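You operate a simulated robot arm through the tools that you are given. There is no shell and no other tool. Be economical: measure what you need, move in short steps, check, and stop when the job is done.

The job below is to be done with a simulated robot arm. You get a single attempt, and the scene is never put back.

JOB
Press the glass flush into the steel sight ring.
Fine: ring into the nest, slide in, one pull of the lever, fingers clear of the ram; lever up before the slide comes out.

Only the result counts: the job must be done as asked and must still hold three seconds after the hand-in. Knocking over, shifting, dropping, spilling or breaking anything else fails it.

ROBOT AND FRAMES
A 6-joint arm with a two-finger parallel gripper, fixed in place. Base frame: the origin is at the foot of the arm, x ahead of it, y to its left, z up; the work surface is at about z = 0.85. Readings come in m, degrees, newtons and seconds.
With the tool pointing down near the work surface it reaches from about 0.26 to 0.68 m from the base axis. Its first joint turns from -66.0 to 66.0 degrees. Payload 2.9 kg.
Tool frame: the origin (TCP) lies between the finger pads and is the grasp point; the fingertips stand 0.03 m ahead of it; z points along the fingers, y is the line along which they close. The gripper opens to 0.11 m. The fingers are 0.02 m wide and 0.01 m thick; the gripper's body (0.048 by 0.112 m) begins 0.055 m behind the TCP.
Orientation is told as [roll, pitch, yaw] about the base's x, y, z axes, in that order, counted from this pose: with the fingers straight down and closing along the base's y, the tool's x points along the base's -x, its y along +y and its z along -z.

CONTROLS
- The arm moves only by the tool servo_tool. Its argument "plan" is text: rows parted by semicolons, each of 6 numbers parted by spaces: the shift along the tool's x, y, z in m, then the turn, a rotation vector about the tool's x, y, z in degrees. In form: tx ty tz wx wy wz; .... A call has 1 to 12 rows; each row is the pose to reach, as a shift and turn from the pose commanded when the call began, along the tool's axes at that moment. "fingers" is the opening, from 0 (shut) to 1 (fully open), set as the call begins (left out, the last holds). Each row takes 0.2 s and may step no farther than 0.05 m and 8.6 degrees from the row before; otherwise, or with a gripper value out of range, the whole call is refused. A pose out of reach is approached as far as the arm can. The call stops where the force on the tool passes 40 N (or 10 N more than at its start, if that is more) or the arm is blocked; 0.2 s more then pass. The fingers move at their own pace (about 0.108 m/s each) and stop on an object; they squeeze with about 22 N. The grip force told is the motor's: it shows also when the fingers shut on nothing. Time passes only in rows, and 0.2 s behind the last, so rows that repeat a pose let the fingers close. The reply holds the time, the measured pose of the TCP, the force on the tool along the base axes, the opening and the grip force, in the units named above and with some noise.
- Cameras (640 x 400 px; columns grow to the right, rows downward): "scene" is fixed at [0.0825, 0.432, 1.3936]; the picture's right is [-0.74, -0.67, 0.00], its down [-0.33, 0.36, -0.87] and it looks along [0.58, -0.65, -0.49] (base axes); focal length 338 px, centre (320, 200). "wrist" rides on the gripper at [0.072, 0.017, -0.103] in the tool frame; the picture's right is [-0.23, 0.97, 0.00], its down [-0.76, -0.18, -0.62] and it looks along [-0.61, -0.14, 0.78] (tool axes); focal length 222 px, centre (320, 200). There is no depth. A picture from a camera that has moved, and an enlarged one, comes with that camera's place and axes in the base frame and with its lens.
- capture(camera): a new picture of that camera. No time passes.
- enlarge(camera, box): a new picture of the part [left, top, right, bottom] of that camera's present view, enlarged. No time passes.
- close_job(): hands the job in; it is judged then, once.

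Go step by step. Nothing tells you positions but the pictures and the camera data: compare them with the known pose of the tool, close in by small moves and look again before you grip or let go. The budget is 120 turns and 76 pictures, counting those below and the enlarged ones. Unless the task says otherwise, let go and move clear before handing in, and close with one line.

The tools are called after "Emit:" by a JSON object that holds its "fn" and its "kwargs". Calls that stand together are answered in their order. servo_tool: Moves the arm, as the interface text tells. Its arguments: {"type":"object","properties":{"plan":{"type":"string"},"fingers":{"type":"number"}},"required":["plan"]} The other tools are called the same way: capture (camera) takes a picture; enlarge (camera, box) takes an enlarged picture of a part of a camera's view; close_job () hands the job in.

At the start:

```text
t: 0.0
position: [0.3508, -0.1466, 1.1931]
tool_rot: [-0.1, 0.0, 0.1]
ft_force: [0.7, 0.4, 0.3]
opening: 0.1098
grasp_force: 0.1
```

scene: 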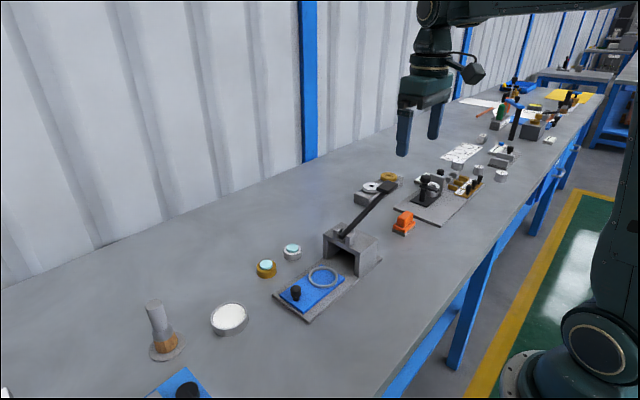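
wrist: 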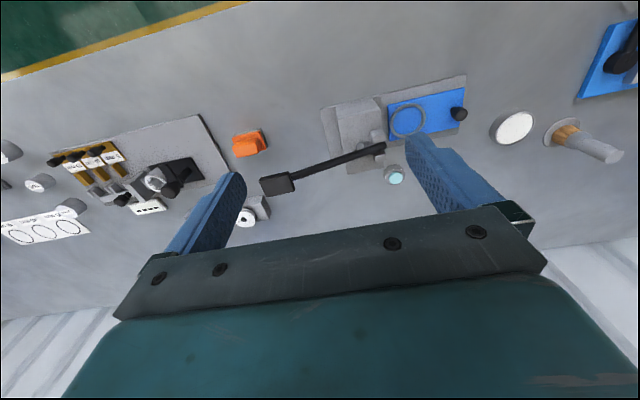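

I see a lever press with a blue slide that has a nest ring, and two rings with glass beside it (one brass, one steel). I'll look closer first.

Emit:
{"fn": "enlarge", "kwargs": {"camera": "scene", "box": [240, 170, 420, 330]}}

Emit:
{"fn": "enlarge", "kwargs": {"camera": "wrist", "box": [220, 60, 540, 260]}}

```text
2.50 times, centred on (330, 250) of scene
camera zoom: at [0.0825, 0.432, 1.3936], right [-0.74, -0.67, 0.0], down [-0.33, 0.36, -0.87], along [0.58, -0.65, -0.49], focal length 845 px, centre (295, 75)
```

zoom: 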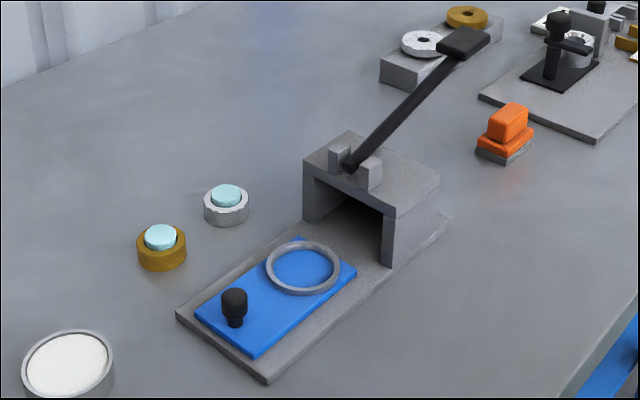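

```text
2.00 times, centred on (380, 160) of wrist
camera zoom: at [0.2793, -0.1297, 1.2966], right [0.23, 0.97, 0.0], down [0.76, -0.18, 0.62], along [0.61, -0.14, -0.78], focal length 444 px, centre (200, 280)
```

zoom: 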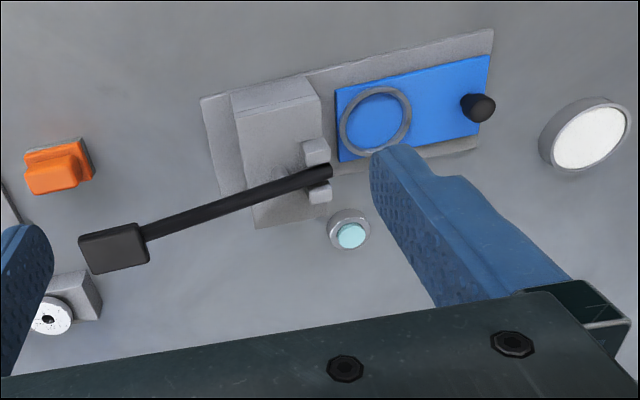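

The steel ring with glass is near (0.59,-0.026), the nest near (0.465,-0.004), the slide knob near (0.466,0.08) and the lever handle near (0.453,-0.235,1.015). I'll move to above the steel ring.

Emit:
{"fn": "servo_tool", "kwargs": {"plan": "-0.034 0.017 0.022 0 0 0; -0.068 0.034 0.044 0 0 0; -0.102 0.051 0.066 0 0 0; -0.136 0.068 0.088 0 0 0; -0.17 0.085 0.11 0 0 0; -0.204 0.102 0.132 0 0 0; -0.238 0.12 0.155 0 0 0; -0.238 0.12 0.155 0 0 0", "fingers": 0.8}}

Emit:
{"fn": "capture", "kwargs": {"camera": "wrist"}}

Emit:
{"fn": "capture", "kwargs": {"camera": "scene"}}

```text
t: 1.8
position: [0.5881, -0.0253, 1.0374]
tool_rot: [0.0, 0.0, 0.0]
ft_force: [-0.4, -0.9, -0.3]
opening: 0.0881
grasp_force: 0.0
```

```text
71 pictures are left
camera wrist: at [0.5169, -0.0085, 1.1404], right [0.23, 0.97, 0.0], down [0.76, -0.18, 0.62], along [0.61, -0.14, -0.78], focal length 222 px, centre (320, 200)
```

wrist: 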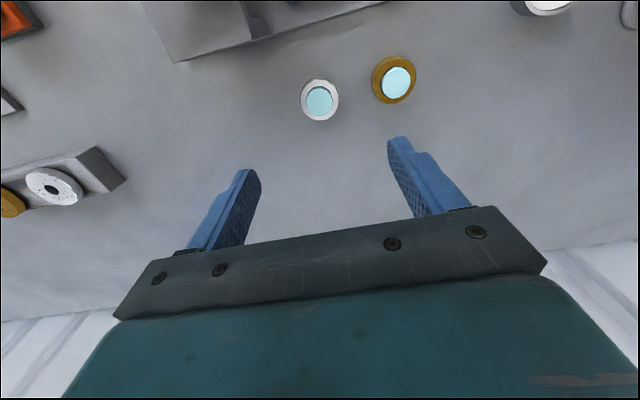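

```text
70 pictures are left
```

scene: 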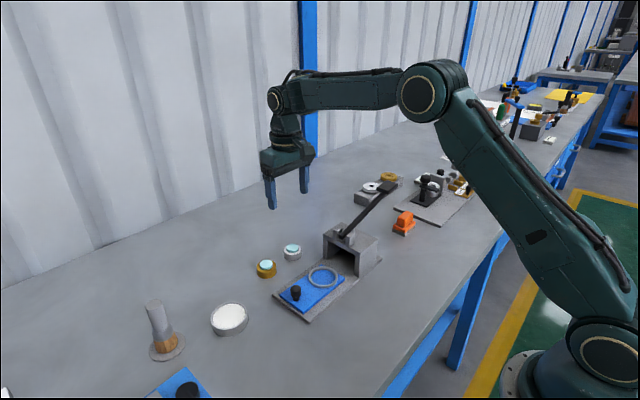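

The ring centre is at about (0.586,-0.024). I'll turn the tool 90° so the body stays narrow beside the press and the camera sits on the +y side.

Emit:
{"fn": "servo_tool", "kwargs": {"plan": "0 0 0.01 0 0 8; 0 0 0.02 0 0 16; 0 0 0.03 0 0 24; 0 0 0.04 0 0 32; 0 0 0.05 0 0 40; 0 0 0.05 0 0 48; 0 0 0.05 0 0 56; 0 0 0.05 0 0 64; 0 0 0.05 0 0 72; 0 0 0.05 0 0 80; 0 0 0.05 0 0 88; 0 0 0.05 0 0 90", "fingers": 0.7}}

Emit:
{"fn": "capture", "kwargs": {"camera": "wrist"}}

Emit:
{"fn": "enlarge", "kwargs": {"camera": "scene", "box": [220, 170, 380, 290]}}

```text
t: 4.4
position: [0.59, -0.0272, 0.9892]
tool_rot: [0.0, 0.0, -90.1]
ft_force: [0.4, -0.7, 0.1]
opening: 0.0772
grasp_force: 0.0
```

```text
69 pictures are left
camera wrist: at [0.6071, 0.0455, 1.0923], right [0.97, -0.23, 0.0], down [-0.18, -0.76, 0.62], along [-0.14, -0.61, -0.78], focal length 222 px, centre (320, 200)
```

wrist: 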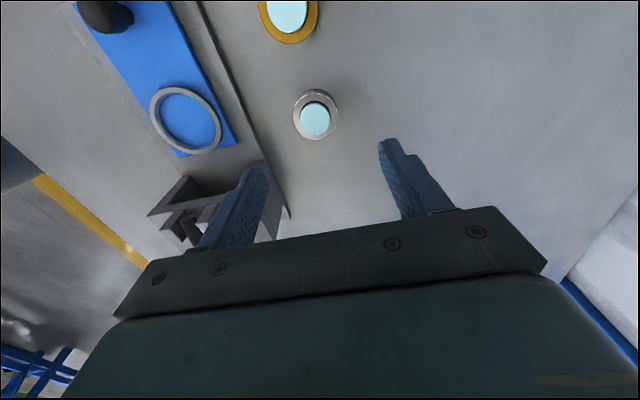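

```text
3.33 times, centred on (300, 230) of scene
camera zoom: at [0.0825, 0.432, 1.3936], right [-0.74, -0.67, 0.0], down [-0.33, 0.36, -0.87], along [0.58, -0.65, -0.49], focal length 1127 px, centre (387, 100)
```

zoom: 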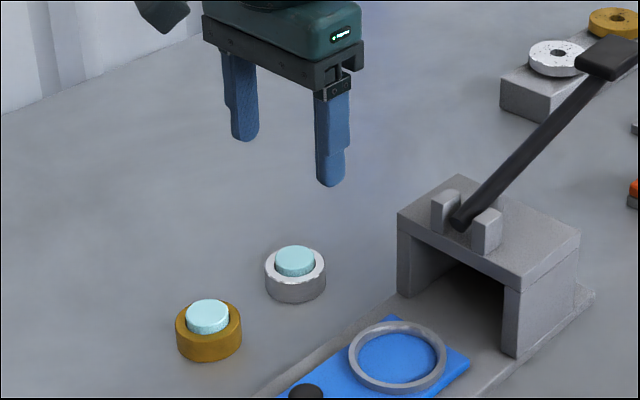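

The ring is at about (0.587,-0.025), 17 mm high. I'll go down around it, stopping before I close.

Emit:
{"fn": "servo_tool", "kwargs": {"plan": "0.002 -0.003 0.04 0 0 0; 0.002 -0.003 0.075 0 0 0; 0.002 -0.003 0.1 0 0 0"}}

Emit:
{"fn": "capture", "kwargs": {"camera": "wrist"}}

Emit:
{"fn": "enlarge", "kwargs": {"camera": "scene", "box": [220, 170, 380, 290]}}

```text
t: 5.2
position: [0.5861, -0.0247, 0.8882]
tool_rot: [0.1, 0.0, -90.0]
ft_force: [0.7, -0.3, 0.3]
opening: 0.0771
grasp_force: 0.0
```

```text
67 pictures are left
camera wrist: at [0.6041, 0.0471, 0.9916], right [0.97, -0.23, 0.0], down [-0.18, -0.76, 0.62], along [-0.14, -0.61, -0.78], focal length 222 px, centre (320, 200)
```

wrist: 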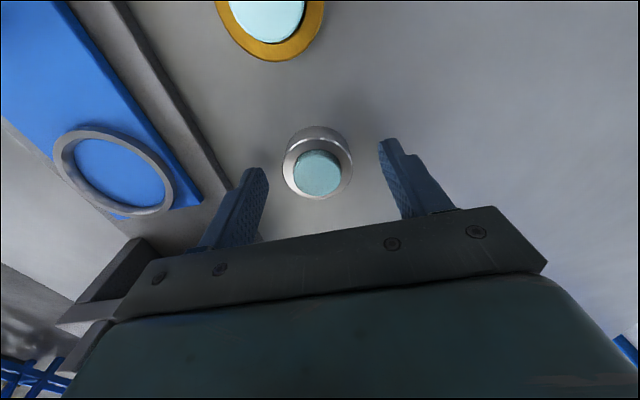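

```text
3.33 times, centred on (300, 230) of scene
camera zoom: at [0.0825, 0.432, 1.3936], right [-0.74, -0.67, 0.0], down [-0.33, 0.36, -0.87], along [0.58, -0.65, -0.49], focal length 1127 px, centre (387, 100)
```

zoom: 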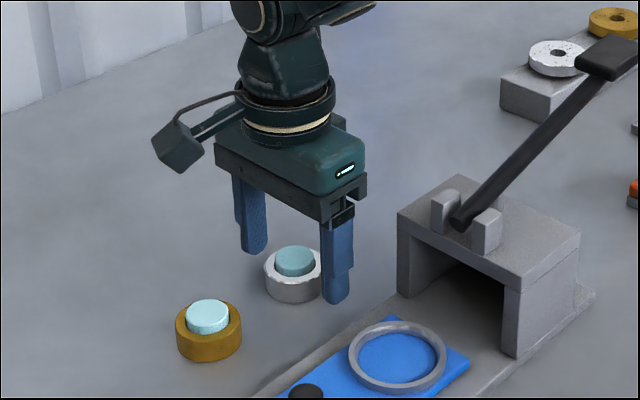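

The ring is centred between the fingers. Closing.

Emit:
{"fn": "servo_tool", "kwargs": {"plan": "0 0 0 0 0 0; 0 0 0 0 0 0; 0 0 0 0 0 0", "fingers": 0.3}}

Emit:
{"fn": "capture", "kwargs": {"camera": "wrist"}}

```text
t: 6.0
position: [0.5868, -0.0255, 0.8886]
tool_rot: [0.0, 0.0, -90.0]
ft_force: [-0.1, -0.3, 0.7]
opening: 0.045
grasp_force: 21.8
```

```text
65 pictures are left
camera wrist: at [0.6042, 0.0471, 0.9918], right [0.97, -0.23, 0.0], down [-0.18, -0.76, 0.62], along [-0.14, -0.61, -0.78], focal length 222 px, centre (320, 200)
```

wrist: 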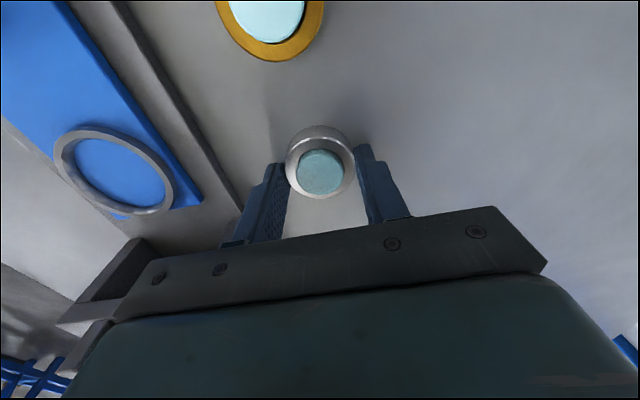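

Gripped at 45 mm. I'll lift slowly, carry it toward a point above the nest and re-measure.

Emit:
{"fn": "servo_tool", "kwargs": {"plan": "0 0 -0.02 0 0 0; 0 0 -0.045 0 0 0; 0 0 -0.07 0 0 0; 0.006 -0.03 -0.07 0 0 0; 0.012 -0.06 -0.07 0 0 0; 0.018 -0.09 -0.07 0 0 0; 0.025 -0.115 -0.07 0 0 0; 0.025 -0.125 -0.07 0 0 0; 0.025 -0.125 -0.07 0 0 0"}}

Emit:
{"fn": "capture", "kwargs": {"camera": "wrist"}}

Emit:
{"fn": "enlarge", "kwargs": {"camera": "scene", "box": [240, 190, 400, 310]}}

```text
t: 8.0
position: [0.4608, 0.0004, 0.9599]
tool_rot: [0.0, 0.0, -89.9]
ft_force: [0.7, -0.1, -1.3]
opening: 0.0453
grasp_force: 21.9
```

```text
64 pictures are left
camera wrist: at [0.4785, 0.073, 1.062], right [0.97, -0.23, 0.0], down [-0.18, -0.76, 0.62], along [-0.14, -0.61, -0.78], focal length 222 px, centre (320, 200)
```

wrist: 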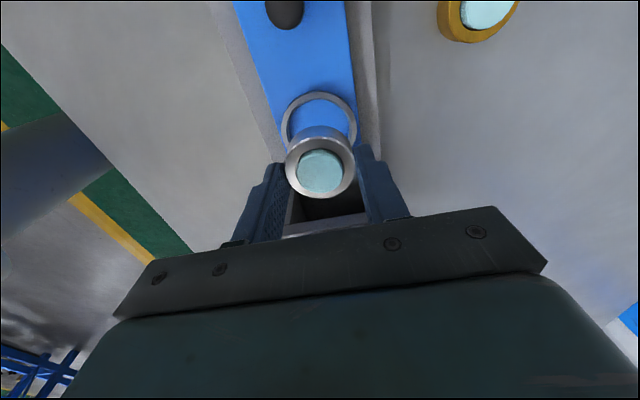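

```text
3.33 times, centred on (320, 250) of scene
camera zoom: at [0.0825, 0.432, 1.3936], right [-0.74, -0.67, 0.0], down [-0.33, 0.36, -0.87], along [0.58, -0.65, -0.49], focal length 1127 px, centre (320, 33)
```

zoom: 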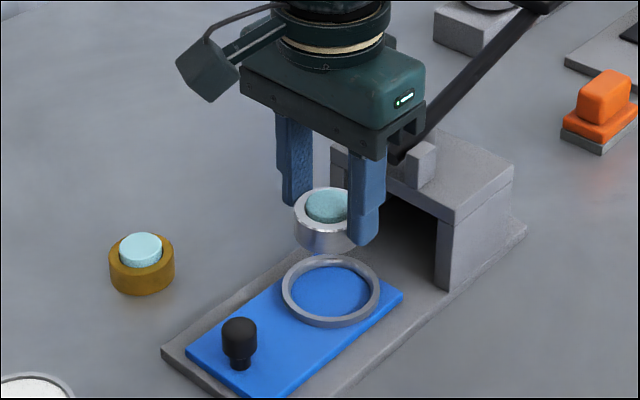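

The ring hangs over the nest, whose centre I take as about (0.4615,0.002). I'll lower part of the way and re-check the alignment.

Emit:
{"fn": "servo_tool", "kwargs": {"plan": "0.0015 0.0005 0.015 0 0 0; 0.0015 0.0005 0.033 0 0 0; 0.0015 0.0005 0.033 0 0 0"}}

Emit:
{"fn": "enlarge", "kwargs": {"camera": "wrist", "box": [220, 60, 420, 220]}}

Emit:
{"fn": "enlarge", "kwargs": {"camera": "scene", "box": [280, 220, 370, 300]}}

```text
t: 8.8
position: [0.4613, 0.0019, 0.9256]
tool_rot: [-0.1, 0.0, -90.0]
ft_force: [-0.9, 0.3, -1.6]
opening: 0.0454
grasp_force: 21.2
```

```text
2.50 times, centred on (320, 140) of wrist
camera zoom: at [0.4794, 0.0746, 1.0281], right [0.97, -0.23, 0.0], down [-0.18, -0.76, 0.62], along [-0.14, -0.61, -0.78], focal length 555 px, centre (320, 350)
```

zoom: 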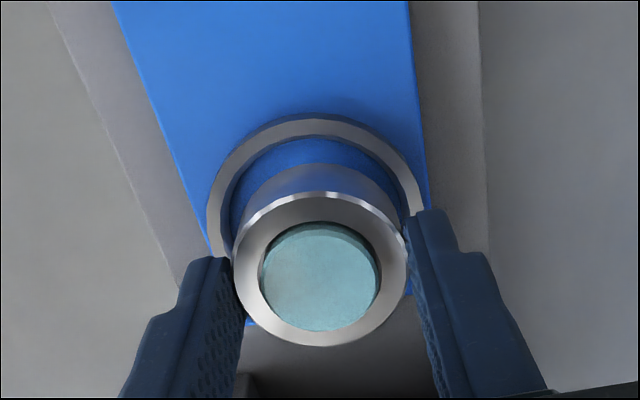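

```text
5.00 times, centred on (325, 260) of scene
camera zoom: at [0.0825, 0.432, 1.3936], right [-0.74, -0.67, 0.0], down [-0.33, 0.36, -0.87], along [0.58, -0.65, -0.49], focal length 1690 px, centre (295, -100)
```

zoom: 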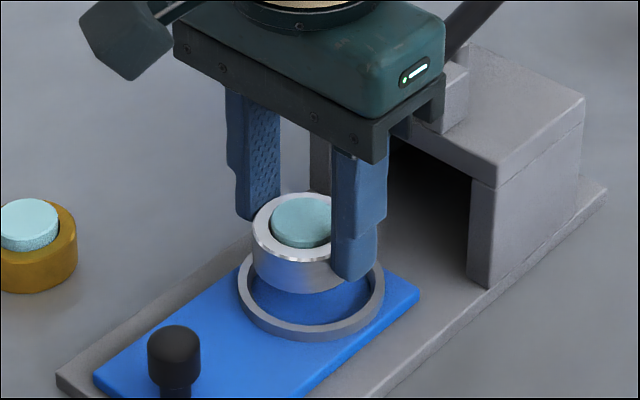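

The ring and nest are concentric within about a millimetre. I'll lower gently until contact.

Emit:
{"fn": "servo_tool", "kwargs": {"plan": "0 0 0.01 0 0 0; 0 0 0.018 0 0 0; 0 0 0.021 0 0 0; 0 0 0.021 0 0 0"}}

Emit:
{"fn": "enlarge", "kwargs": {"camera": "scene", "box": [280, 220, 370, 300]}}

```text
t: 9.8
position: [0.4625, 0.0021, 0.9057]
tool_rot: [0.0, 0.0, -89.9]
ft_force: [-6.5, 0.6, 19.9]
opening: 0.0454
grasp_force: 22.2
```

```text
5.00 times, centred on (325, 260) of scene
camera zoom: at [0.082, 0.432, 1.3937], right [-0.74, -0.67, 0.0], down [-0.33, 0.36, -0.87], along [0.58, -0.65, -0.49], focal length 1690 px, centre (295, -100)
```

zoom: 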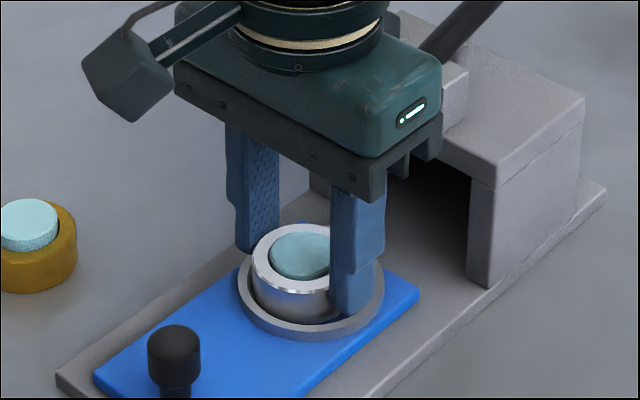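

There is contact at TCP z 0.9057. I'll check whether it's the nest floor or the lip.

Emit:
{"fn": "enlarge", "kwargs": {"camera": "wrist", "box": [240, 80, 400, 210]}}

Emit:
{"fn": "enlarge", "kwargs": {"camera": "scene", "box": [315, 255, 365, 295]}}

```text
3.08 times, centred on (320, 145) of wrist
camera zoom: at [0.4797, 0.0745, 1.0086], right [0.97, -0.23, 0.0], down [-0.18, -0.76, 0.62], along [-0.14, -0.61, -0.78], focal length 684 px, centre (320, 369)
```

zoom: 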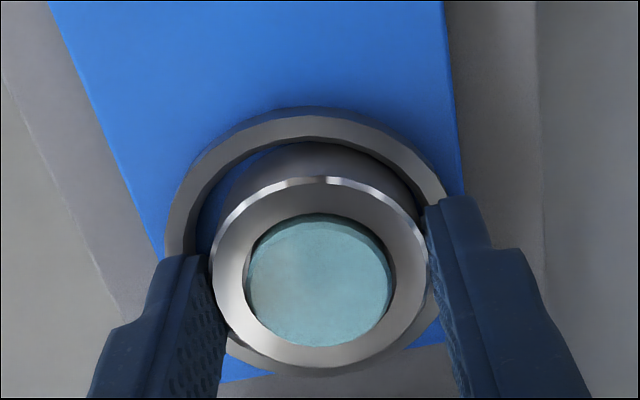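

```text
10.00 times, centred on (340, 275) of scene
camera zoom: at [0.082, 0.432, 1.3937], right [-0.74, -0.67, 0.0], down [-0.33, 0.36, -0.87], along [0.58, -0.65, -0.49], focal length 3380 px, centre (120, -550)
```

zoom: 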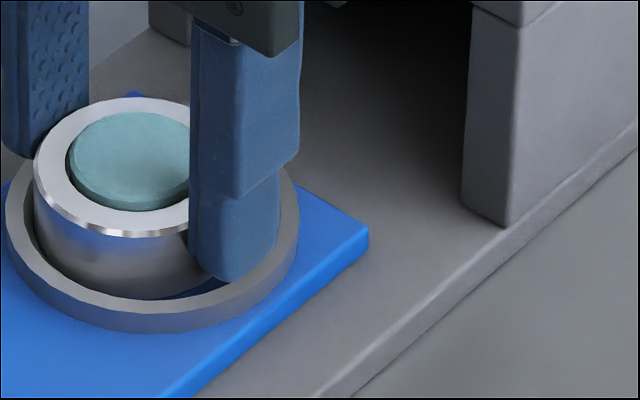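

Wrist view suggests the nest centre is ~2 mm toward −x. I'll ease up, shift −x by 2 mm and lower again to see whether the contact height is unchanged.

Emit:
{"fn": "servo_tool", "kwargs": {"plan": "0 0 -0.006 0 0 0; 0 -0.002 -0.006 0 0 0; 0 -0.002 -0.003 0 0 0; 0 -0.002 -0.001 0 0 0; 0 -0.002 -0.001 0 0 0"}}

Emit:
{"fn": "enlarge", "kwargs": {"camera": "wrist", "box": [240, 80, 400, 210]}}

```text
t: 11.0
position: [0.4612, 0.0026, 0.9062]
tool_rot: [0.0, -0.1, -90.1]
ft_force: [0.5, 0.1, -2.1]
opening: 0.0449
grasp_force: 21.6
```

```text
3.08 times, centred on (320, 145) of wrist
camera zoom: at [0.4784, 0.0747, 1.0091], right [0.97, -0.23, 0.0], down [-0.18, -0.76, 0.62], along [-0.14, -0.61, -0.78], focal length 684 px, centre (320, 369)
```

zoom: 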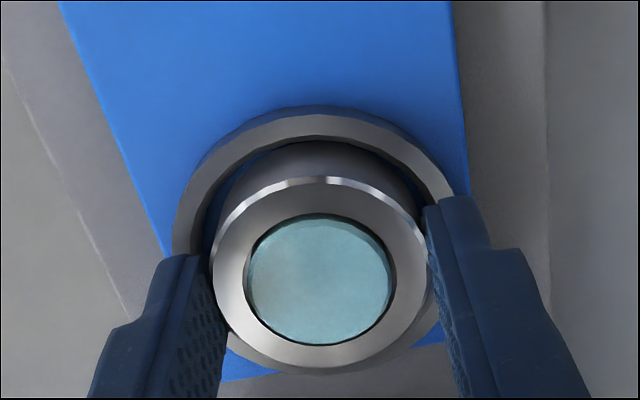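

Free at this height now. I'll nudge −x another millimetre and keep lowering in 1 mm steps.

Emit:
{"fn": "servo_tool", "kwargs": {"plan": "0 -0.001 0 0 0 0; 0 -0.001 0.001 0 0 0; 0 -0.001 0.002 0 0 0; 0 -0.001 0.002 0 0 0"}}

```text
t: 12.0
position: [0.4592, 0.0022, 0.9051]
tool_rot: [0.1, 0.1, -90.0]
ft_force: [-3.6, -0.7, 19.7]
opening: 0.0451
grasp_force: 21.8
```

Emit:
{"fn": "enlarge", "kwargs": {"camera": "scene", "box": [315, 255, 365, 295]}}

Emit:
{"fn": "enlarge", "kwargs": {"camera": "wrist", "box": [240, 80, 400, 210]}}

```text
10.00 times, centred on (340, 275) of scene
camera zoom: at [0.0821, 0.432, 1.3937], right [-0.74, -0.67, 0.0], down [-0.33, 0.36, -0.87], along [0.58, -0.65, -0.49], focal length 3380 px, centre (120, -550)
```

zoom: 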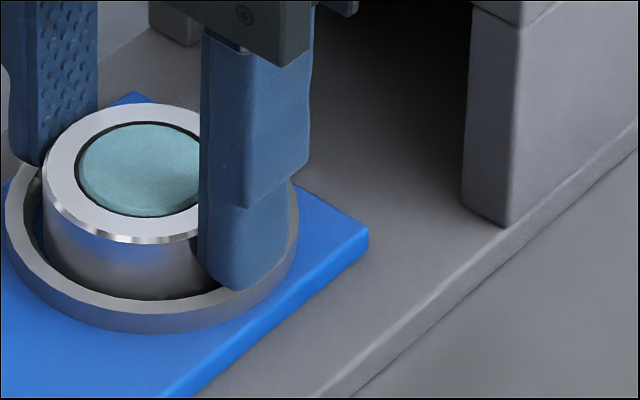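

```text
3.08 times, centred on (320, 145) of wrist
camera zoom: at [0.4768, 0.0746, 1.008], right [0.97, -0.23, 0.0], down [-0.18, -0.76, 0.62], along [-0.14, -0.61, -0.78], focal length 684 px, centre (320, 369)
```

zoom: 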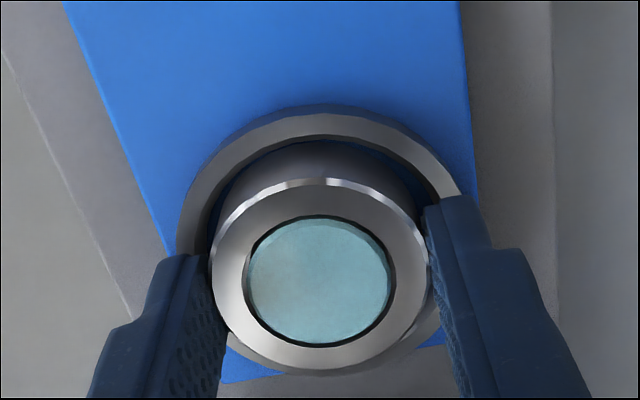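

Ring is centred in the nest and below the lip top. I'll lift 1.5 mm to unload, then open just enough to drop it in.

Emit:
{"fn": "servo_tool", "kwargs": {"plan": "0 0 -0.002 0 0 0; 0 0 -0.002 0 0 0"}}

Emit:
{"fn": "servo_tool", "kwargs": {"plan": "0 0 0 0 0 0; 0 0 0 0 0 0", "fingers": 0.55}}

Emit:
{"fn": "enlarge", "kwargs": {"camera": "scene", "box": [315, 255, 365, 295]}}

Emit:
{"fn": "enlarge", "kwargs": {"camera": "wrist", "box": [240, 80, 400, 210]}}

```text
t: 12.6
position: [0.4587, 0.0014, 0.9058]
tool_rot: [-0.2, 0.0, -90.0]
ft_force: [0.9, 0.3, 0.3]
opening: 0.045
grasp_force: 21.7
```

```text
t: 13.2
position: [0.4601, 0.0023, 0.9069]
tool_rot: [0.0, 0.0, -90.0]
ft_force: [-0.1, 0.5, 0.7]
opening: 0.0605
grasp_force: 0.2
```

```text
10.00 times, centred on (340, 275) of scene
camera zoom: at [0.0825, 0.432, 1.3936], right [-0.74, -0.67, 0.0], down [-0.33, 0.36, -0.87], along [0.58, -0.65, -0.49], focal length 3380 px, centre (120, -550)
```

zoom: 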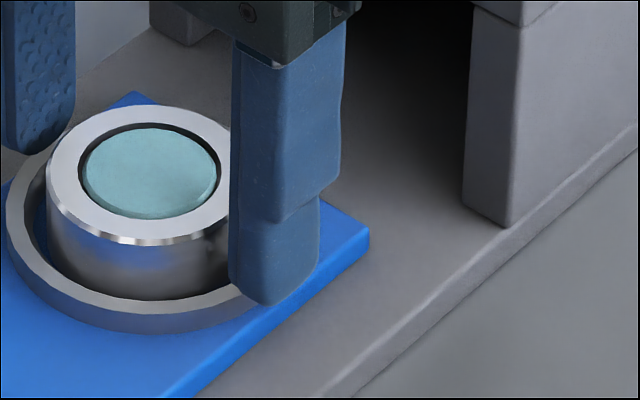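

```text
3.08 times, centred on (320, 145) of wrist
camera zoom: at [0.4765, 0.0746, 1.0087], right [0.97, -0.23, 0.0], down [-0.18, -0.76, 0.62], along [-0.14, -0.61, -0.78], focal length 684 px, centre (320, 369)
```

zoom: 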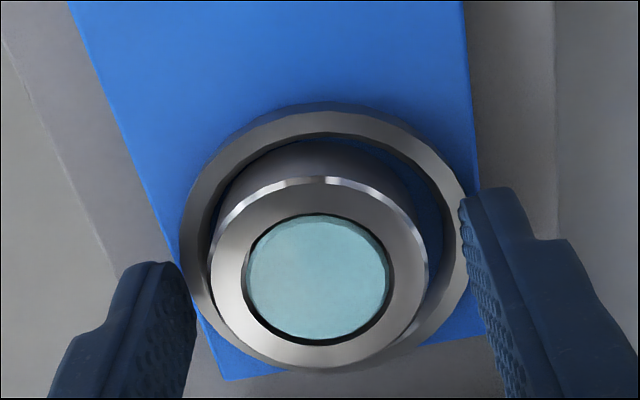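

The ring sits on the nest floor. I'll rise clear and move above the slide knob.

Emit:
{"fn": "servo_tool", "kwargs": {"plan": "0 0 -0.03 0 0 0; 0 0 -0.07 0 0 0; 0.04 0 -0.08 0 0 0; 0.08 0.003 -0.08 0 0 0; 0.08 0.003 -0.08 0 0 0"}}

Emit:
{"fn": "capture", "kwargs": {"camera": "wrist"}}

Emit:
{"fn": "enlarge", "kwargs": {"camera": "scene", "box": [250, 180, 410, 330]}}

```text
t: 14.4
position: [0.4611, 0.0817, 0.9843]
tool_rot: [0.0, 0.1, -89.9]
ft_force: [0.0, 1.1, 0.1]
opening: 0.0604
grasp_force: 0.0
```

```text
52 pictures are left
camera wrist: at [0.4796, 0.1543, 1.0873], right [0.97, -0.23, 0.0], down [-0.18, -0.76, 0.62], along [-0.14, -0.61, -0.78], focal length 222 px, centre (320, 200)
```

wrist: 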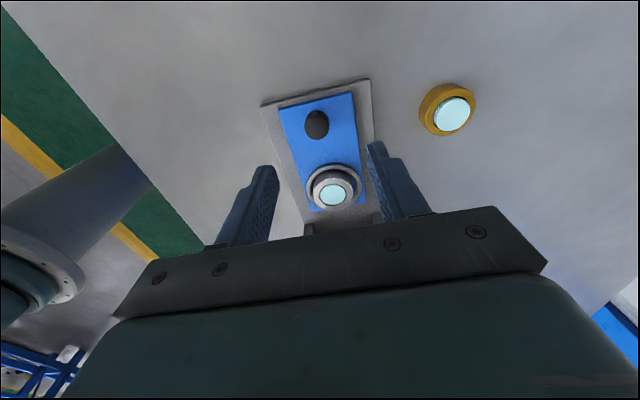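

```text
2.67 times, centred on (330, 255) of scene
camera zoom: at [0.0824, 0.432, 1.3936], right [-0.74, -0.67, 0.0], down [-0.33, 0.36, -0.87], along [0.58, -0.65, -0.49], focal length 901 px, centre (293, 53)
```

zoom: 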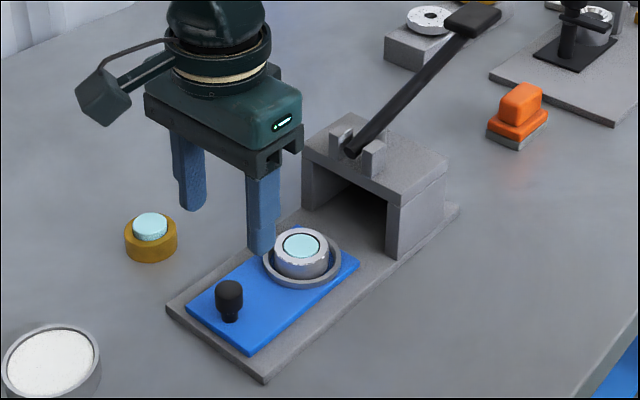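

The knob is near (0.460,0.0845), top about 0.90. I'll descend around it.

Emit:
{"fn": "servo_tool", "kwargs": {"plan": "0.003 -0.0005 0.04 0 0 0; 0.003 -0.0005 0.065 0 0 0; 0.003 -0.0005 0.078 0 0 0; 0.003 -0.0005 0.078 0 0 0"}}

Emit:
{"fn": "capture", "kwargs": {"camera": "wrist"}}

Emit:
{"fn": "enlarge", "kwargs": {"camera": "scene", "box": [270, 220, 370, 320]}}

```text
t: 15.4
position: [0.4629, 0.0851, 0.9045]
tool_rot: [0.0, 0.1, -90.1]
ft_force: [-0.7, 0.2, -0.3]
opening: 0.0605
grasp_force: 0.0
```

```text
50 pictures are left
camera wrist: at [0.4791, 0.1579, 1.0087], right [0.97, -0.23, 0.0], down [-0.18, -0.76, 0.62], along [-0.14, -0.61, -0.78], focal length 222 px, centre (320, 200)
```

wrist: 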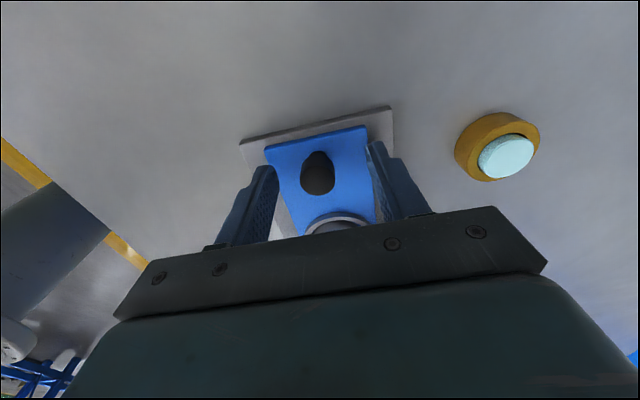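

```text
4.00 times, centred on (320, 270) of scene
camera zoom: at [0.0825, 0.432, 1.3936], right [-0.74, -0.67, 0.0], down [-0.33, 0.36, -0.87], along [0.58, -0.65, -0.49], focal length 1352 px, centre (320, -80)
```

zoom: 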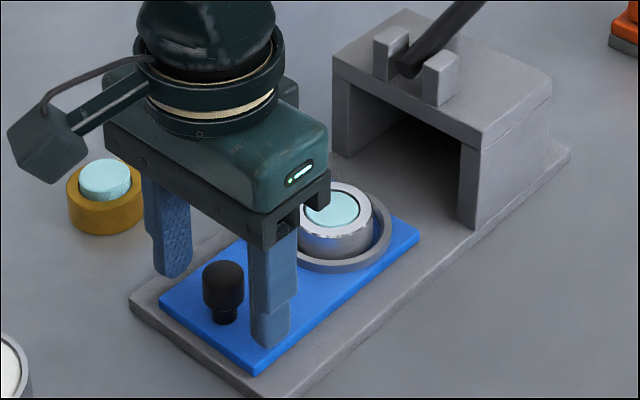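

Knob is between the fingers; a small correction, then close on it.

Emit:
{"fn": "servo_tool", "kwargs": {"plan": "0.002 -0.0015 0 0 0 0; 0.002 -0.0015 0 0 0 0; 0.002 -0.0015 0 0 0 0; 0.002 -0.0015 0 0 0 0", "fingers": 0.1}}

Emit:
{"fn": "enlarge", "kwargs": {"camera": "scene", "box": [270, 220, 370, 320]}}

```text
t: 16.4
position: [0.4591, 0.0881, 0.9065]
tool_rot: [0.0, 0.0, -90.0]
ft_force: [-3.1, -5.6, -5.8]
opening: 0.021
grasp_force: 45.0
```

```text
4.00 times, centred on (320, 270) of scene
camera zoom: at [0.0824, 0.4319, 1.3937], right [-0.74, -0.67, 0.0], down [-0.33, 0.36, -0.87], along [0.58, -0.65, -0.49], focal length 1352 px, centre (320, -80)
```

zoom: 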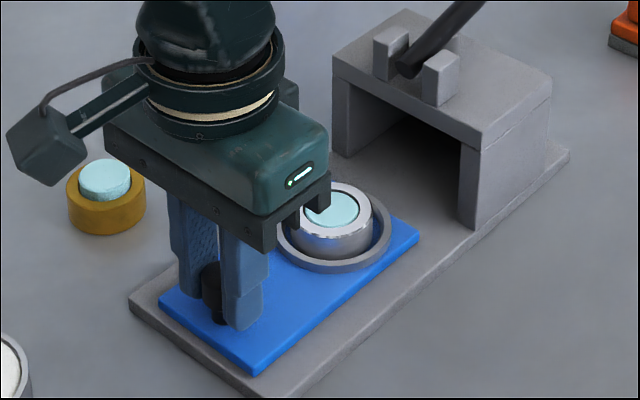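

Knob held. I'll slide in −y in moderate steps to about 9 cm, then check.

Emit:
{"fn": "servo_tool", "kwargs": {"plan": "-0.01 0 0 0 0 0; -0.02 0 0 0 0 0; -0.03 0 0 0 0 0; -0.04 0 0 0 0 0; -0.05 0 0 0 0 0; -0.06 0 0 0 0 0; -0.07 0 0 0 0 0; -0.08 0 0 0 0 0; -0.09 0 0 0 0 0"}}

Emit:
{"fn": "enlarge", "kwargs": {"camera": "scene", "box": [270, 200, 390, 310]}}

```text
t: 17.6
position: [0.4596, 0.0387, 0.9069]
tool_rot: [0.0, 0.2, -90.0]
ft_force: [6.2, -1.3, -5.7]
opening: 0.0213
grasp_force: 44.8
stopped in row 5: the force on the tool passed its limit (the readings are from after the stop); the commanded pose is now the measured one
```

```text
3.64 times, centred on (330, 255) of scene
camera zoom: at [0.0827, 0.432, 1.3936], right [-0.74, -0.67, 0.0], down [-0.33, 0.36, -0.87], along [0.58, -0.65, -0.49], focal length 1229 px, centre (284, 0)
```

zoom: 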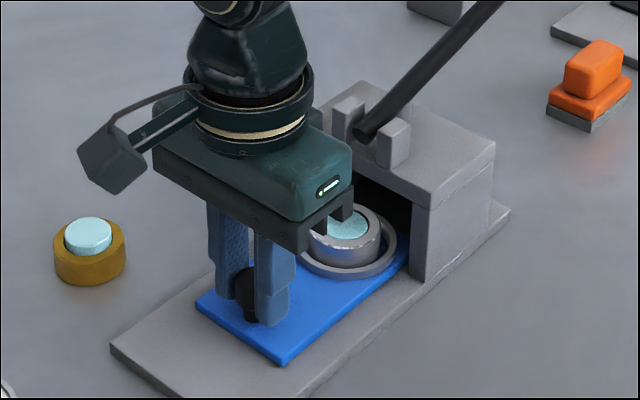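

It stopped after 5 cm. I need to see if something is touching.

Emit:
{"fn": "capture", "kwargs": {"camera": "wrist"}}

Emit:
{"fn": "enlarge", "kwargs": {"camera": "scene", "box": [315, 215, 395, 285]}}

```text
46 pictures are left
camera wrist: at [0.4775, 0.1113, 1.0094], right [0.97, -0.23, 0.0], down [-0.18, -0.76, 0.62], along [-0.14, -0.61, -0.78], focal length 222 px, centre (320, 200)
```

wrist: 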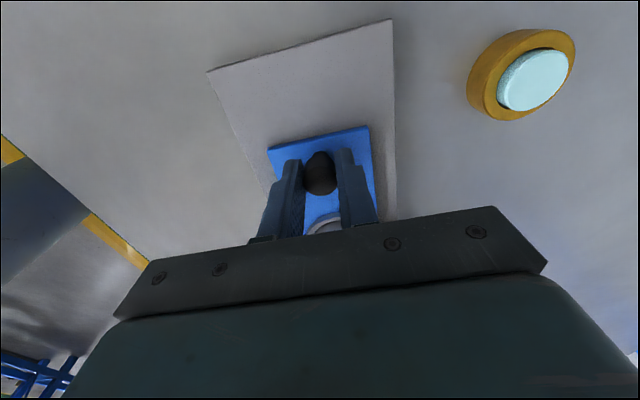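

```text
5.71 times, centred on (355, 250) of scene
camera zoom: at [0.0827, 0.432, 1.3936], right [-0.74, -0.67, 0.0], down [-0.33, 0.36, -0.87], along [0.58, -0.65, -0.49], focal length 1931 px, centre (120, -86)
```

zoom: 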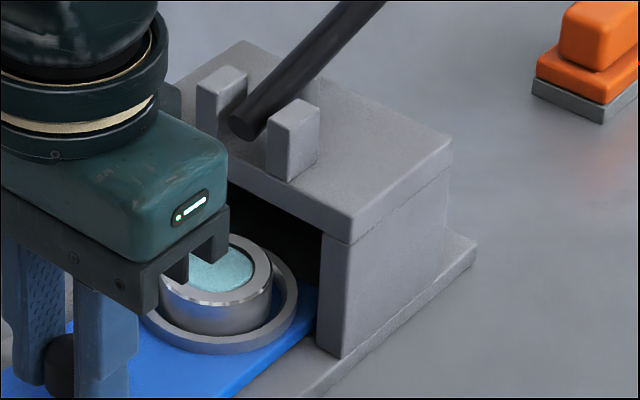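

The slide's −x edge appears very close to the housing's wall and the force on the tool is +x, so it's probably rubbing there. I'll ease +x by 1.5 mm and keep pushing in small steps.

Emit:
{"fn": "servo_tool", "kwargs": {"plan": "0.002 0 0 0 0 0; 0.002 0.0015 0 0 0 0; -0.003 0.0015 0 0 0 0; -0.008 0.0015 0 0 0 0; -0.013 0.0015 0 0 0 0"}}

Emit:
{"fn": "enlarge", "kwargs": {"camera": "scene", "box": [315, 215, 395, 285]}}

```text
t: 18.8
position: [0.4602, 0.0265, 0.9065]
tool_rot: [-0.2, 0.1, -90.0]
ft_force: [-12.0, 1.3, 3.0]
opening: 0.0213
grasp_force: 44.8
```

```text
5.71 times, centred on (355, 250) of scene
camera zoom: at [0.0821, 0.432, 1.3937], right [-0.74, -0.67, 0.0], down [-0.33, 0.36, -0.87], along [0.58, -0.65, -0.49], focal length 1931 px, centre (120, -86)
```

zoom: 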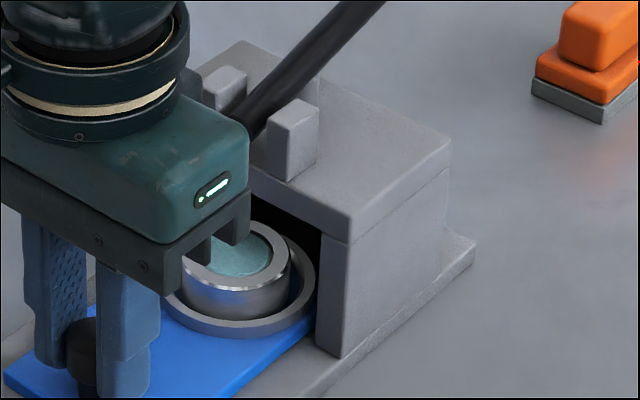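

It moves. I overcorrected slightly, so I'll come back 0.8 mm and continue.

Emit:
{"fn": "servo_tool", "kwargs": {"plan": "0 -0.0008 0 0 0 0; -0.005 -0.0008 0 0 0 0; -0.01 -0.0008 0 0 0 0; -0.015 -0.0008 0 0 0 0; -0.02 -0.0008 0 0 0 0; -0.025 -0.0008 0 0 0 0"}}

Emit:
{"fn": "enlarge", "kwargs": {"camera": "scene", "box": [315, 215, 395, 285]}}

```text
t: 20.2
position: [0.4594, 0.0002, 0.9069]
tool_rot: [-0.1, 0.1, -90.0]
ft_force: [-6.4, 1.8, -7.5]
opening: 0.021
grasp_force: 45.8
```

```text
5.71 times, centred on (355, 250) of scene
camera zoom: at [0.0824, 0.432, 1.3936], right [-0.74, -0.67, 0.0], down [-0.33, 0.36, -0.87], along [0.58, -0.65, -0.49], focal length 1931 px, centre (120, -86)
```

zoom: 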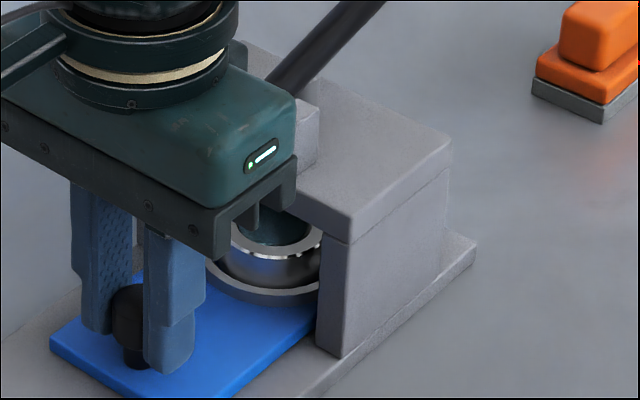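

Continuing toward the end stop with an eye on force.

Emit:
{"fn": "servo_tool", "kwargs": {"plan": "-0.004 -0.0004 0 0 0 0; -0.008 -0.0004 0 0 0 0; -0.012 -0.0004 0 0 0 0; -0.016 -0.0004 0 0 0 0; -0.02 -0.0004 0 0 0 0"}}

Emit:
{"fn": "enlarge", "kwargs": {"camera": "scene", "box": [315, 215, 395, 285]}}

```text
t: 21.4
position: [0.4605, -0.0125, 0.9063]
tool_rot: [0.1, 0.5, -89.3]
ft_force: [0.8, 34.4, 2.7]
opening: 0.0211
grasp_force: 45.6
```

```text
5.71 times, centred on (355, 250) of scene
camera zoom: at [0.0824, 0.4329, 1.3934], right [-0.74, -0.67, 0.0], down [-0.33, 0.36, -0.87], along [0.58, -0.65, -0.49], focal length 1931 px, centre (120, -86)
```

zoom: 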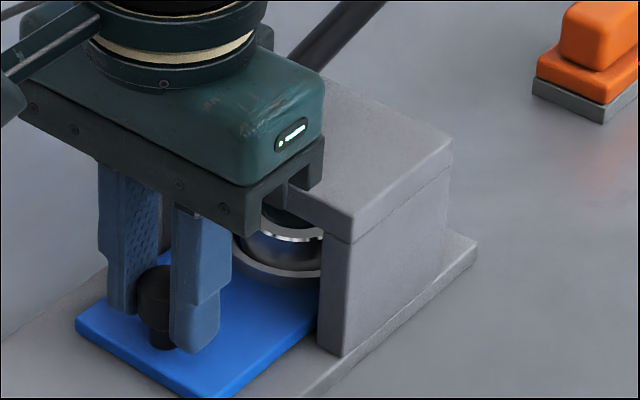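

It stopped with the nest at about y=−0.10, which matches the housing centre, so this is the end stop. I'll unload, open and rise clear.

Emit:
{"fn": "servo_tool", "kwargs": {"plan": "0.0065 0 0 0 0 0; 0.0065 0 0 0 0 0"}}

Emit:
{"fn": "servo_tool", "kwargs": {"plan": "0 0 0 0 0 0; 0 0 0 0 0 0; 0 0 -0.03 0 0 0; 0 0 -0.07 0 0 0; 0.04 0 -0.11 0 0 0; 0.08 0 -0.13 0 0 0; 0.08 0 -0.13 0 0 0", "fingers": 0.5}}

Emit:
{"fn": "enlarge", "kwargs": {"camera": "scene", "box": [315, 170, 415, 285]}}

Emit:
{"fn": "capture", "kwargs": {"camera": "wrist"}}

```text
t: 22.0
position: [0.4602, -0.013, 0.9062]
tool_rot: [0.0, 0.0, -90.2]
ft_force: [-0.7, 2.0, -6.0]
opening: 0.0212
grasp_force: 45.1
```

```text
refused: row 5 steps farther than a row can; nothing moved
```

```text
3.48 times, centred on (365, 228) of scene
camera zoom: at [0.0825, 0.432, 1.3936], right [-0.74, -0.67, 0.0], down [-0.33, 0.36, -0.87], along [0.58, -0.65, -0.49], focal length 1176 px, centre (164, 104)
```

zoom: 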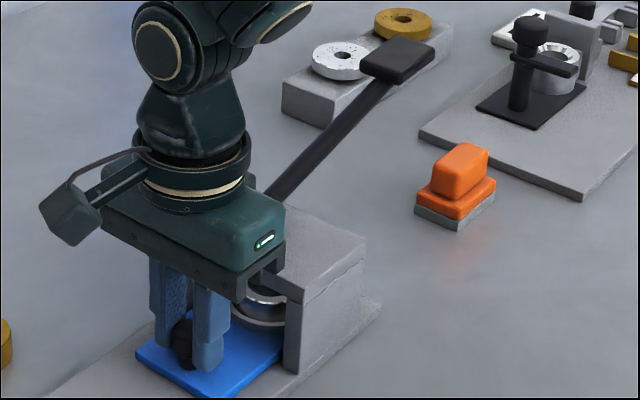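

```text
40 pictures are left
camera wrist: at [0.4777, 0.0589, 1.0094], right [0.97, -0.23, 0.0], down [-0.18, -0.76, 0.62], along [-0.14, -0.61, -0.78], focal length 222 px, centre (320, 200)
```

wrist: 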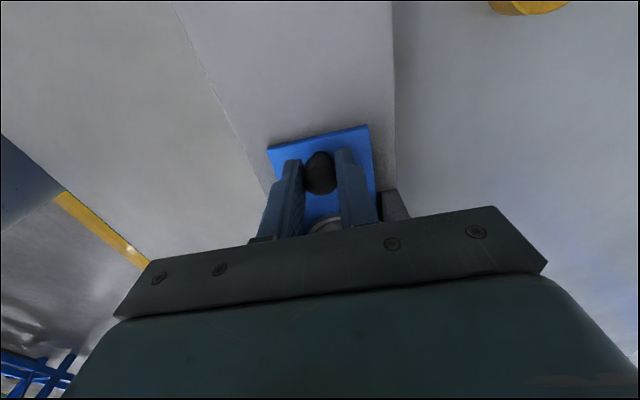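

Refused for step length; redo with shorter steps.

Emit:
{"fn": "servo_tool", "kwargs": {"plan": "0 0 0 0 0 0; 0 0 0 0 0 0; 0 0 -0.03 0 0 0; 0 0 -0.07 0 0 0; 0.03 0 -0.1 0 0 0; 0.06 0 -0.13 0 0 0; 0.08 0 -0.16 0 0 0; 0.08 0 -0.16 0 0 0", "fingers": 0.5}}

Emit:
{"fn": "enlarge", "kwargs": {"camera": "scene", "box": [315, 170, 415, 285]}}

Emit:
{"fn": "capture", "kwargs": {"camera": "wrist"}}

```text
t: 23.8
position: [0.4608, 0.0692, 1.0665]
tool_rot: [0.0, 0.2, -90.0]
ft_force: [0.1, -0.7, -0.1]
opening: 0.0551
grasp_force: 0.1
```

```text
3.48 times, centred on (365, 228) of scene
camera zoom: at [0.0824, 0.432, 1.3936], right [-0.74, -0.67, 0.0], down [-0.33, 0.36, -0.87], along [0.58, -0.65, -0.49], focal length 1176 px, centre (164, 104)
```

zoom: 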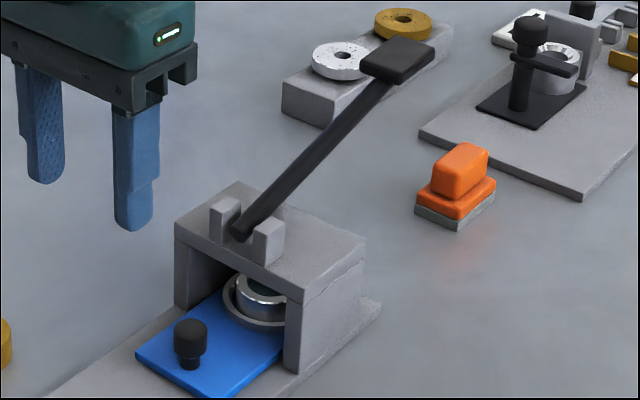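

```text
38 pictures are left
camera wrist: at [0.4791, 0.1411, 1.1697], right [0.97, -0.23, 0.0], down [-0.18, -0.76, 0.62], along [-0.14, -0.61, -0.78], focal length 222 px, centre (320, 200)
```

wrist: 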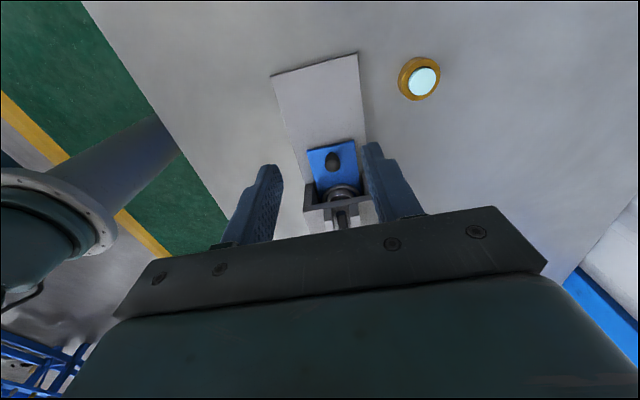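

Slide is in and the ring is under the ram. Next I'll go above the lever handle, near (0.456,-0.237,1.01).

Emit:
{"fn": "servo_tool", "kwargs": {"plan": "-0.035 0 -0.03 0 0 0; -0.075 0 -0.055 0 0 0; -0.12 -0.002 -0.055 0 0 0; -0.165 -0.003 -0.055 0 0 0; -0.21 -0.004 -0.055 0 0 0; -0.255 -0.004 -0.055 0 0 0; -0.295 -0.004 -0.055 0 0 0; -0.305 -0.004 -0.055 0 0 0; -0.305 -0.004 -0.055 0 0 0", "fingers": 0.7}}

Emit:
{"fn": "enlarge", "kwargs": {"camera": "scene", "box": [320, 120, 440, 240]}}

Emit:
{"fn": "capture", "kwargs": {"camera": "wrist"}}

```text
t: 25.8
position: [0.4561, -0.2372, 1.1211]
tool_rot: [0.0, 0.1, -89.9]
ft_force: [-0.3, -0.2, 0.7]
opening: 0.077
grasp_force: 0.1
```

```text
3.33 times, centred on (380, 180) of scene
camera zoom: at [0.0825, 0.432, 1.3936], right [-0.74, -0.67, 0.0], down [-0.33, 0.36, -0.87], along [0.58, -0.65, -0.49], focal length 1127 px, centre (120, 267)
```

zoom: 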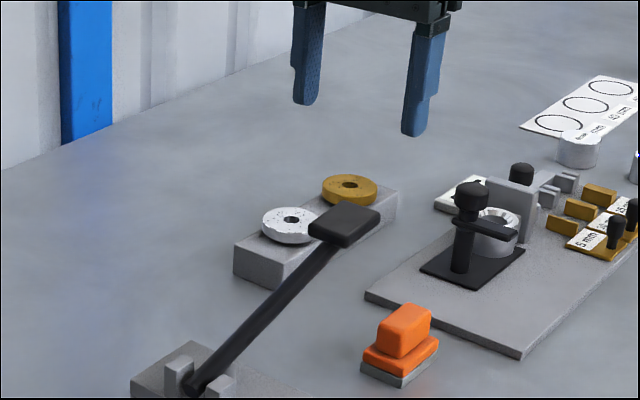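

```text
36 pictures are left
camera wrist: at [0.4739, -0.1645, 1.2244], right [0.97, -0.23, 0.0], down [-0.18, -0.76, 0.62], along [-0.14, -0.61, -0.78], focal length 222 px, centre (320, 200)
```

wrist: 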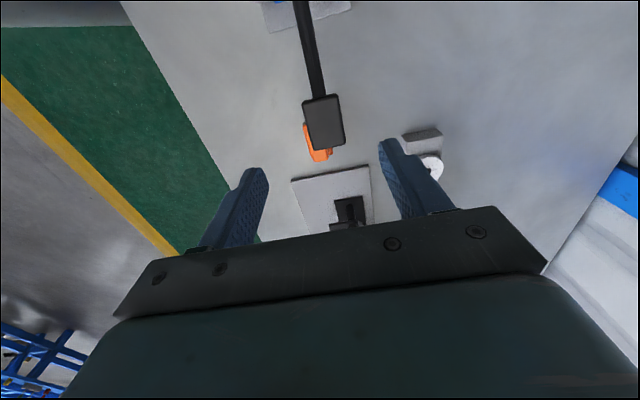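

The handle is at about (0.462,−0.240,1.005), 37 mm wide. I'll lower around it.

Emit:
{"fn": "servo_tool", "kwargs": {"plan": "-0.003 0.006 0.035 0 0 0; -0.003 0.006 0.07 0 0 0; -0.003 0.006 0.095 0 0 0; -0.003 0.006 0.112 0 0 0; -0.003 0.006 0.112 0 0 0"}}

Emit:
{"fn": "enlarge", "kwargs": {"camera": "scene", "box": [320, 140, 420, 240]}}

Emit:
{"fn": "capture", "kwargs": {"camera": "wrist"}}

```text
t: 27.0
position: [0.4621, -0.239, 1.0098]
tool_rot: [0.0, 0.0, -90.0]
ft_force: [-0.4, -0.4, -0.5]
opening: 0.077
grasp_force: 0.0
```

```text
4.00 times, centred on (370, 190) of scene
camera zoom: at [0.0825, 0.432, 1.3936], right [-0.74, -0.67, 0.0], down [-0.33, 0.36, -0.87], along [0.58, -0.65, -0.49], focal length 1352 px, centre (120, 240)
```

zoom: 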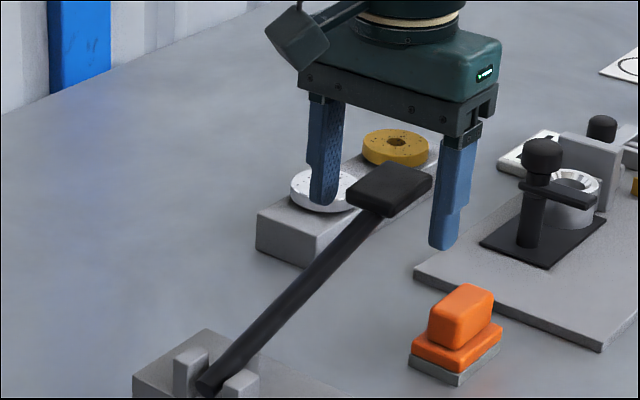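

```text
34 pictures are left
camera wrist: at [0.4797, -0.1671, 1.1122], right [0.97, -0.23, 0.0], down [-0.18, -0.76, 0.62], along [-0.14, -0.61, -0.78], focal length 222 px, centre (320, 200)
```

wrist: 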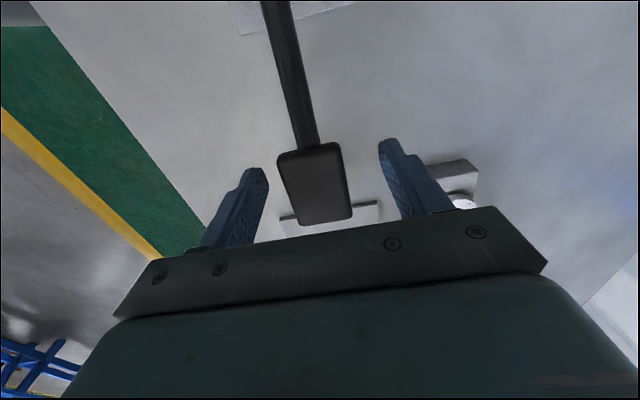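

Handle is right at the grasp point. Closing on it.

Emit:
{"fn": "servo_tool", "kwargs": {"plan": "0 0 0.003 0 0 0; 0 0 0.003 0 0 0; 0 0 0.003 0 0 0", "fingers": 0.25}}

Emit:
{"fn": "capture", "kwargs": {"camera": "wrist"}}

Emit:
{"fn": "enlarge", "kwargs": {"camera": "scene", "box": [320, 140, 420, 240]}}

```text
t: 27.8
position: [0.46, -0.2395, 1.0064]
tool_rot: [-0.3, 0.2, -90.2]
ft_force: [-20.0, -2.4, 1.5]
opening: 0.0356
grasp_force: 44.8
```

```text
33 pictures are left
camera wrist: at [0.4781, -0.168, 1.1089], right [0.97, -0.23, 0.0], down [-0.18, -0.76, 0.62], along [-0.15, -0.6, -0.78], focal length 222 px, centre (320, 200)
```

wrist: 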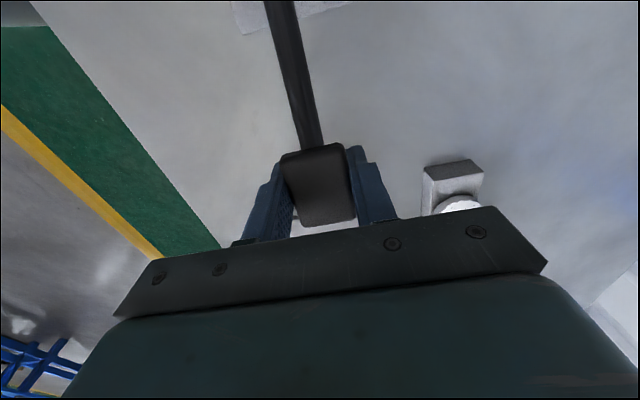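

```text
4.00 times, centred on (370, 190) of scene
camera zoom: at [0.0819, 0.4319, 1.3937], right [-0.74, -0.67, 0.0], down [-0.33, 0.36, -0.87], along [0.58, -0.65, -0.49], focal length 1352 px, centre (120, 240)
```

zoom: 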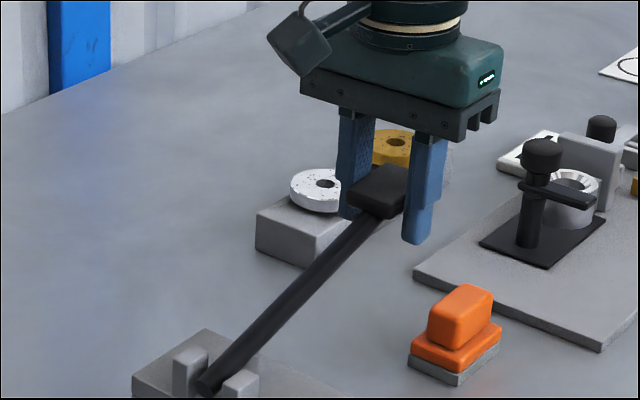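

Held, with a 20 N side load to relieve. I'll ease −x 2 mm, then pull the lever down along its arc while turning the tool with it.

Emit:
{"fn": "servo_tool", "kwargs": {"plan": "0 -0.002 0 0 0 0; -0.0017 -0.002 0.0058 0 2 0; -0.0034 -0.002 0.0116 0 4 0; -0.0047 -0.002 0.0175 0 6 0; -0.006 -0.002 0.0234 0 8 0"}}

Emit:
{"fn": "enlarge", "kwargs": {"camera": "scene", "box": [310, 150, 430, 270]}}

```text
t: 29.0
position: [0.46, -0.2463, 0.9826]
tool_rot: [0.0, 8.1, -90.1]
ft_force: [-6.7, -4.6, -7.0]
opening: 0.0357
grasp_force: 45.1
```

```text
3.33 times, centred on (370, 210) of scene
camera zoom: at [0.0824, 0.4318, 1.3937], right [-0.74, -0.67, 0.0], down [-0.33, 0.36, -0.87], along [0.58, -0.65, -0.49], focal length 1127 px, centre (153, 167)
```

zoom: 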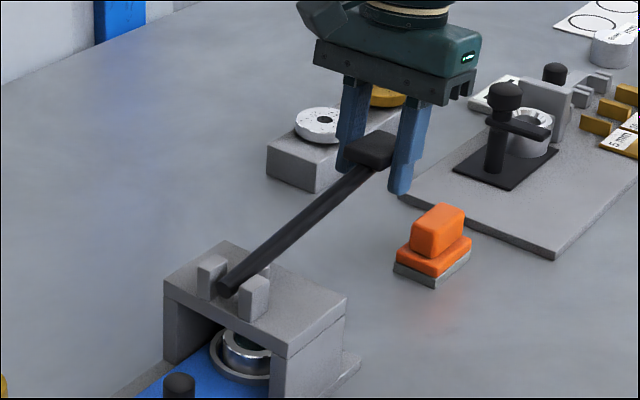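

Lever follows easily. Continuing the arc.

Emit:
{"fn": "servo_tool", "kwargs": {"plan": "-0.0018 0 0.0057 0 2 0; -0.0034 0 0.0115 0 4 0; -0.0049 0 0.0174 0 6 0; -0.006 0 0.0234 0 8 0"}}

Emit:
{"fn": "enlarge", "kwargs": {"camera": "scene", "box": [310, 170, 410, 270]}}

```text
t: 30.0
position: [0.46, -0.2487, 0.959]
tool_rot: [0.2, 16.1, -90.1]
ft_force: [-0.2, -4.2, -3.0]
opening: 0.0357
grasp_force: 44.9
```

```text
4.00 times, centred on (360, 220) of scene
camera zoom: at [0.0825, 0.4319, 1.3937], right [-0.74, -0.67, 0.0], down [-0.33, 0.36, -0.87], along [0.58, -0.65, -0.49], focal length 1352 px, centre (160, 120)
```

zoom: 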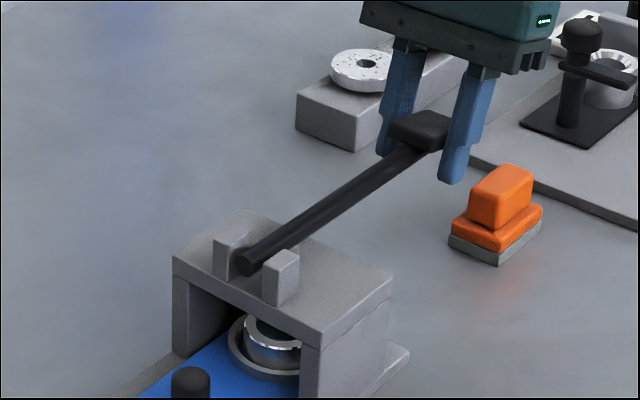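

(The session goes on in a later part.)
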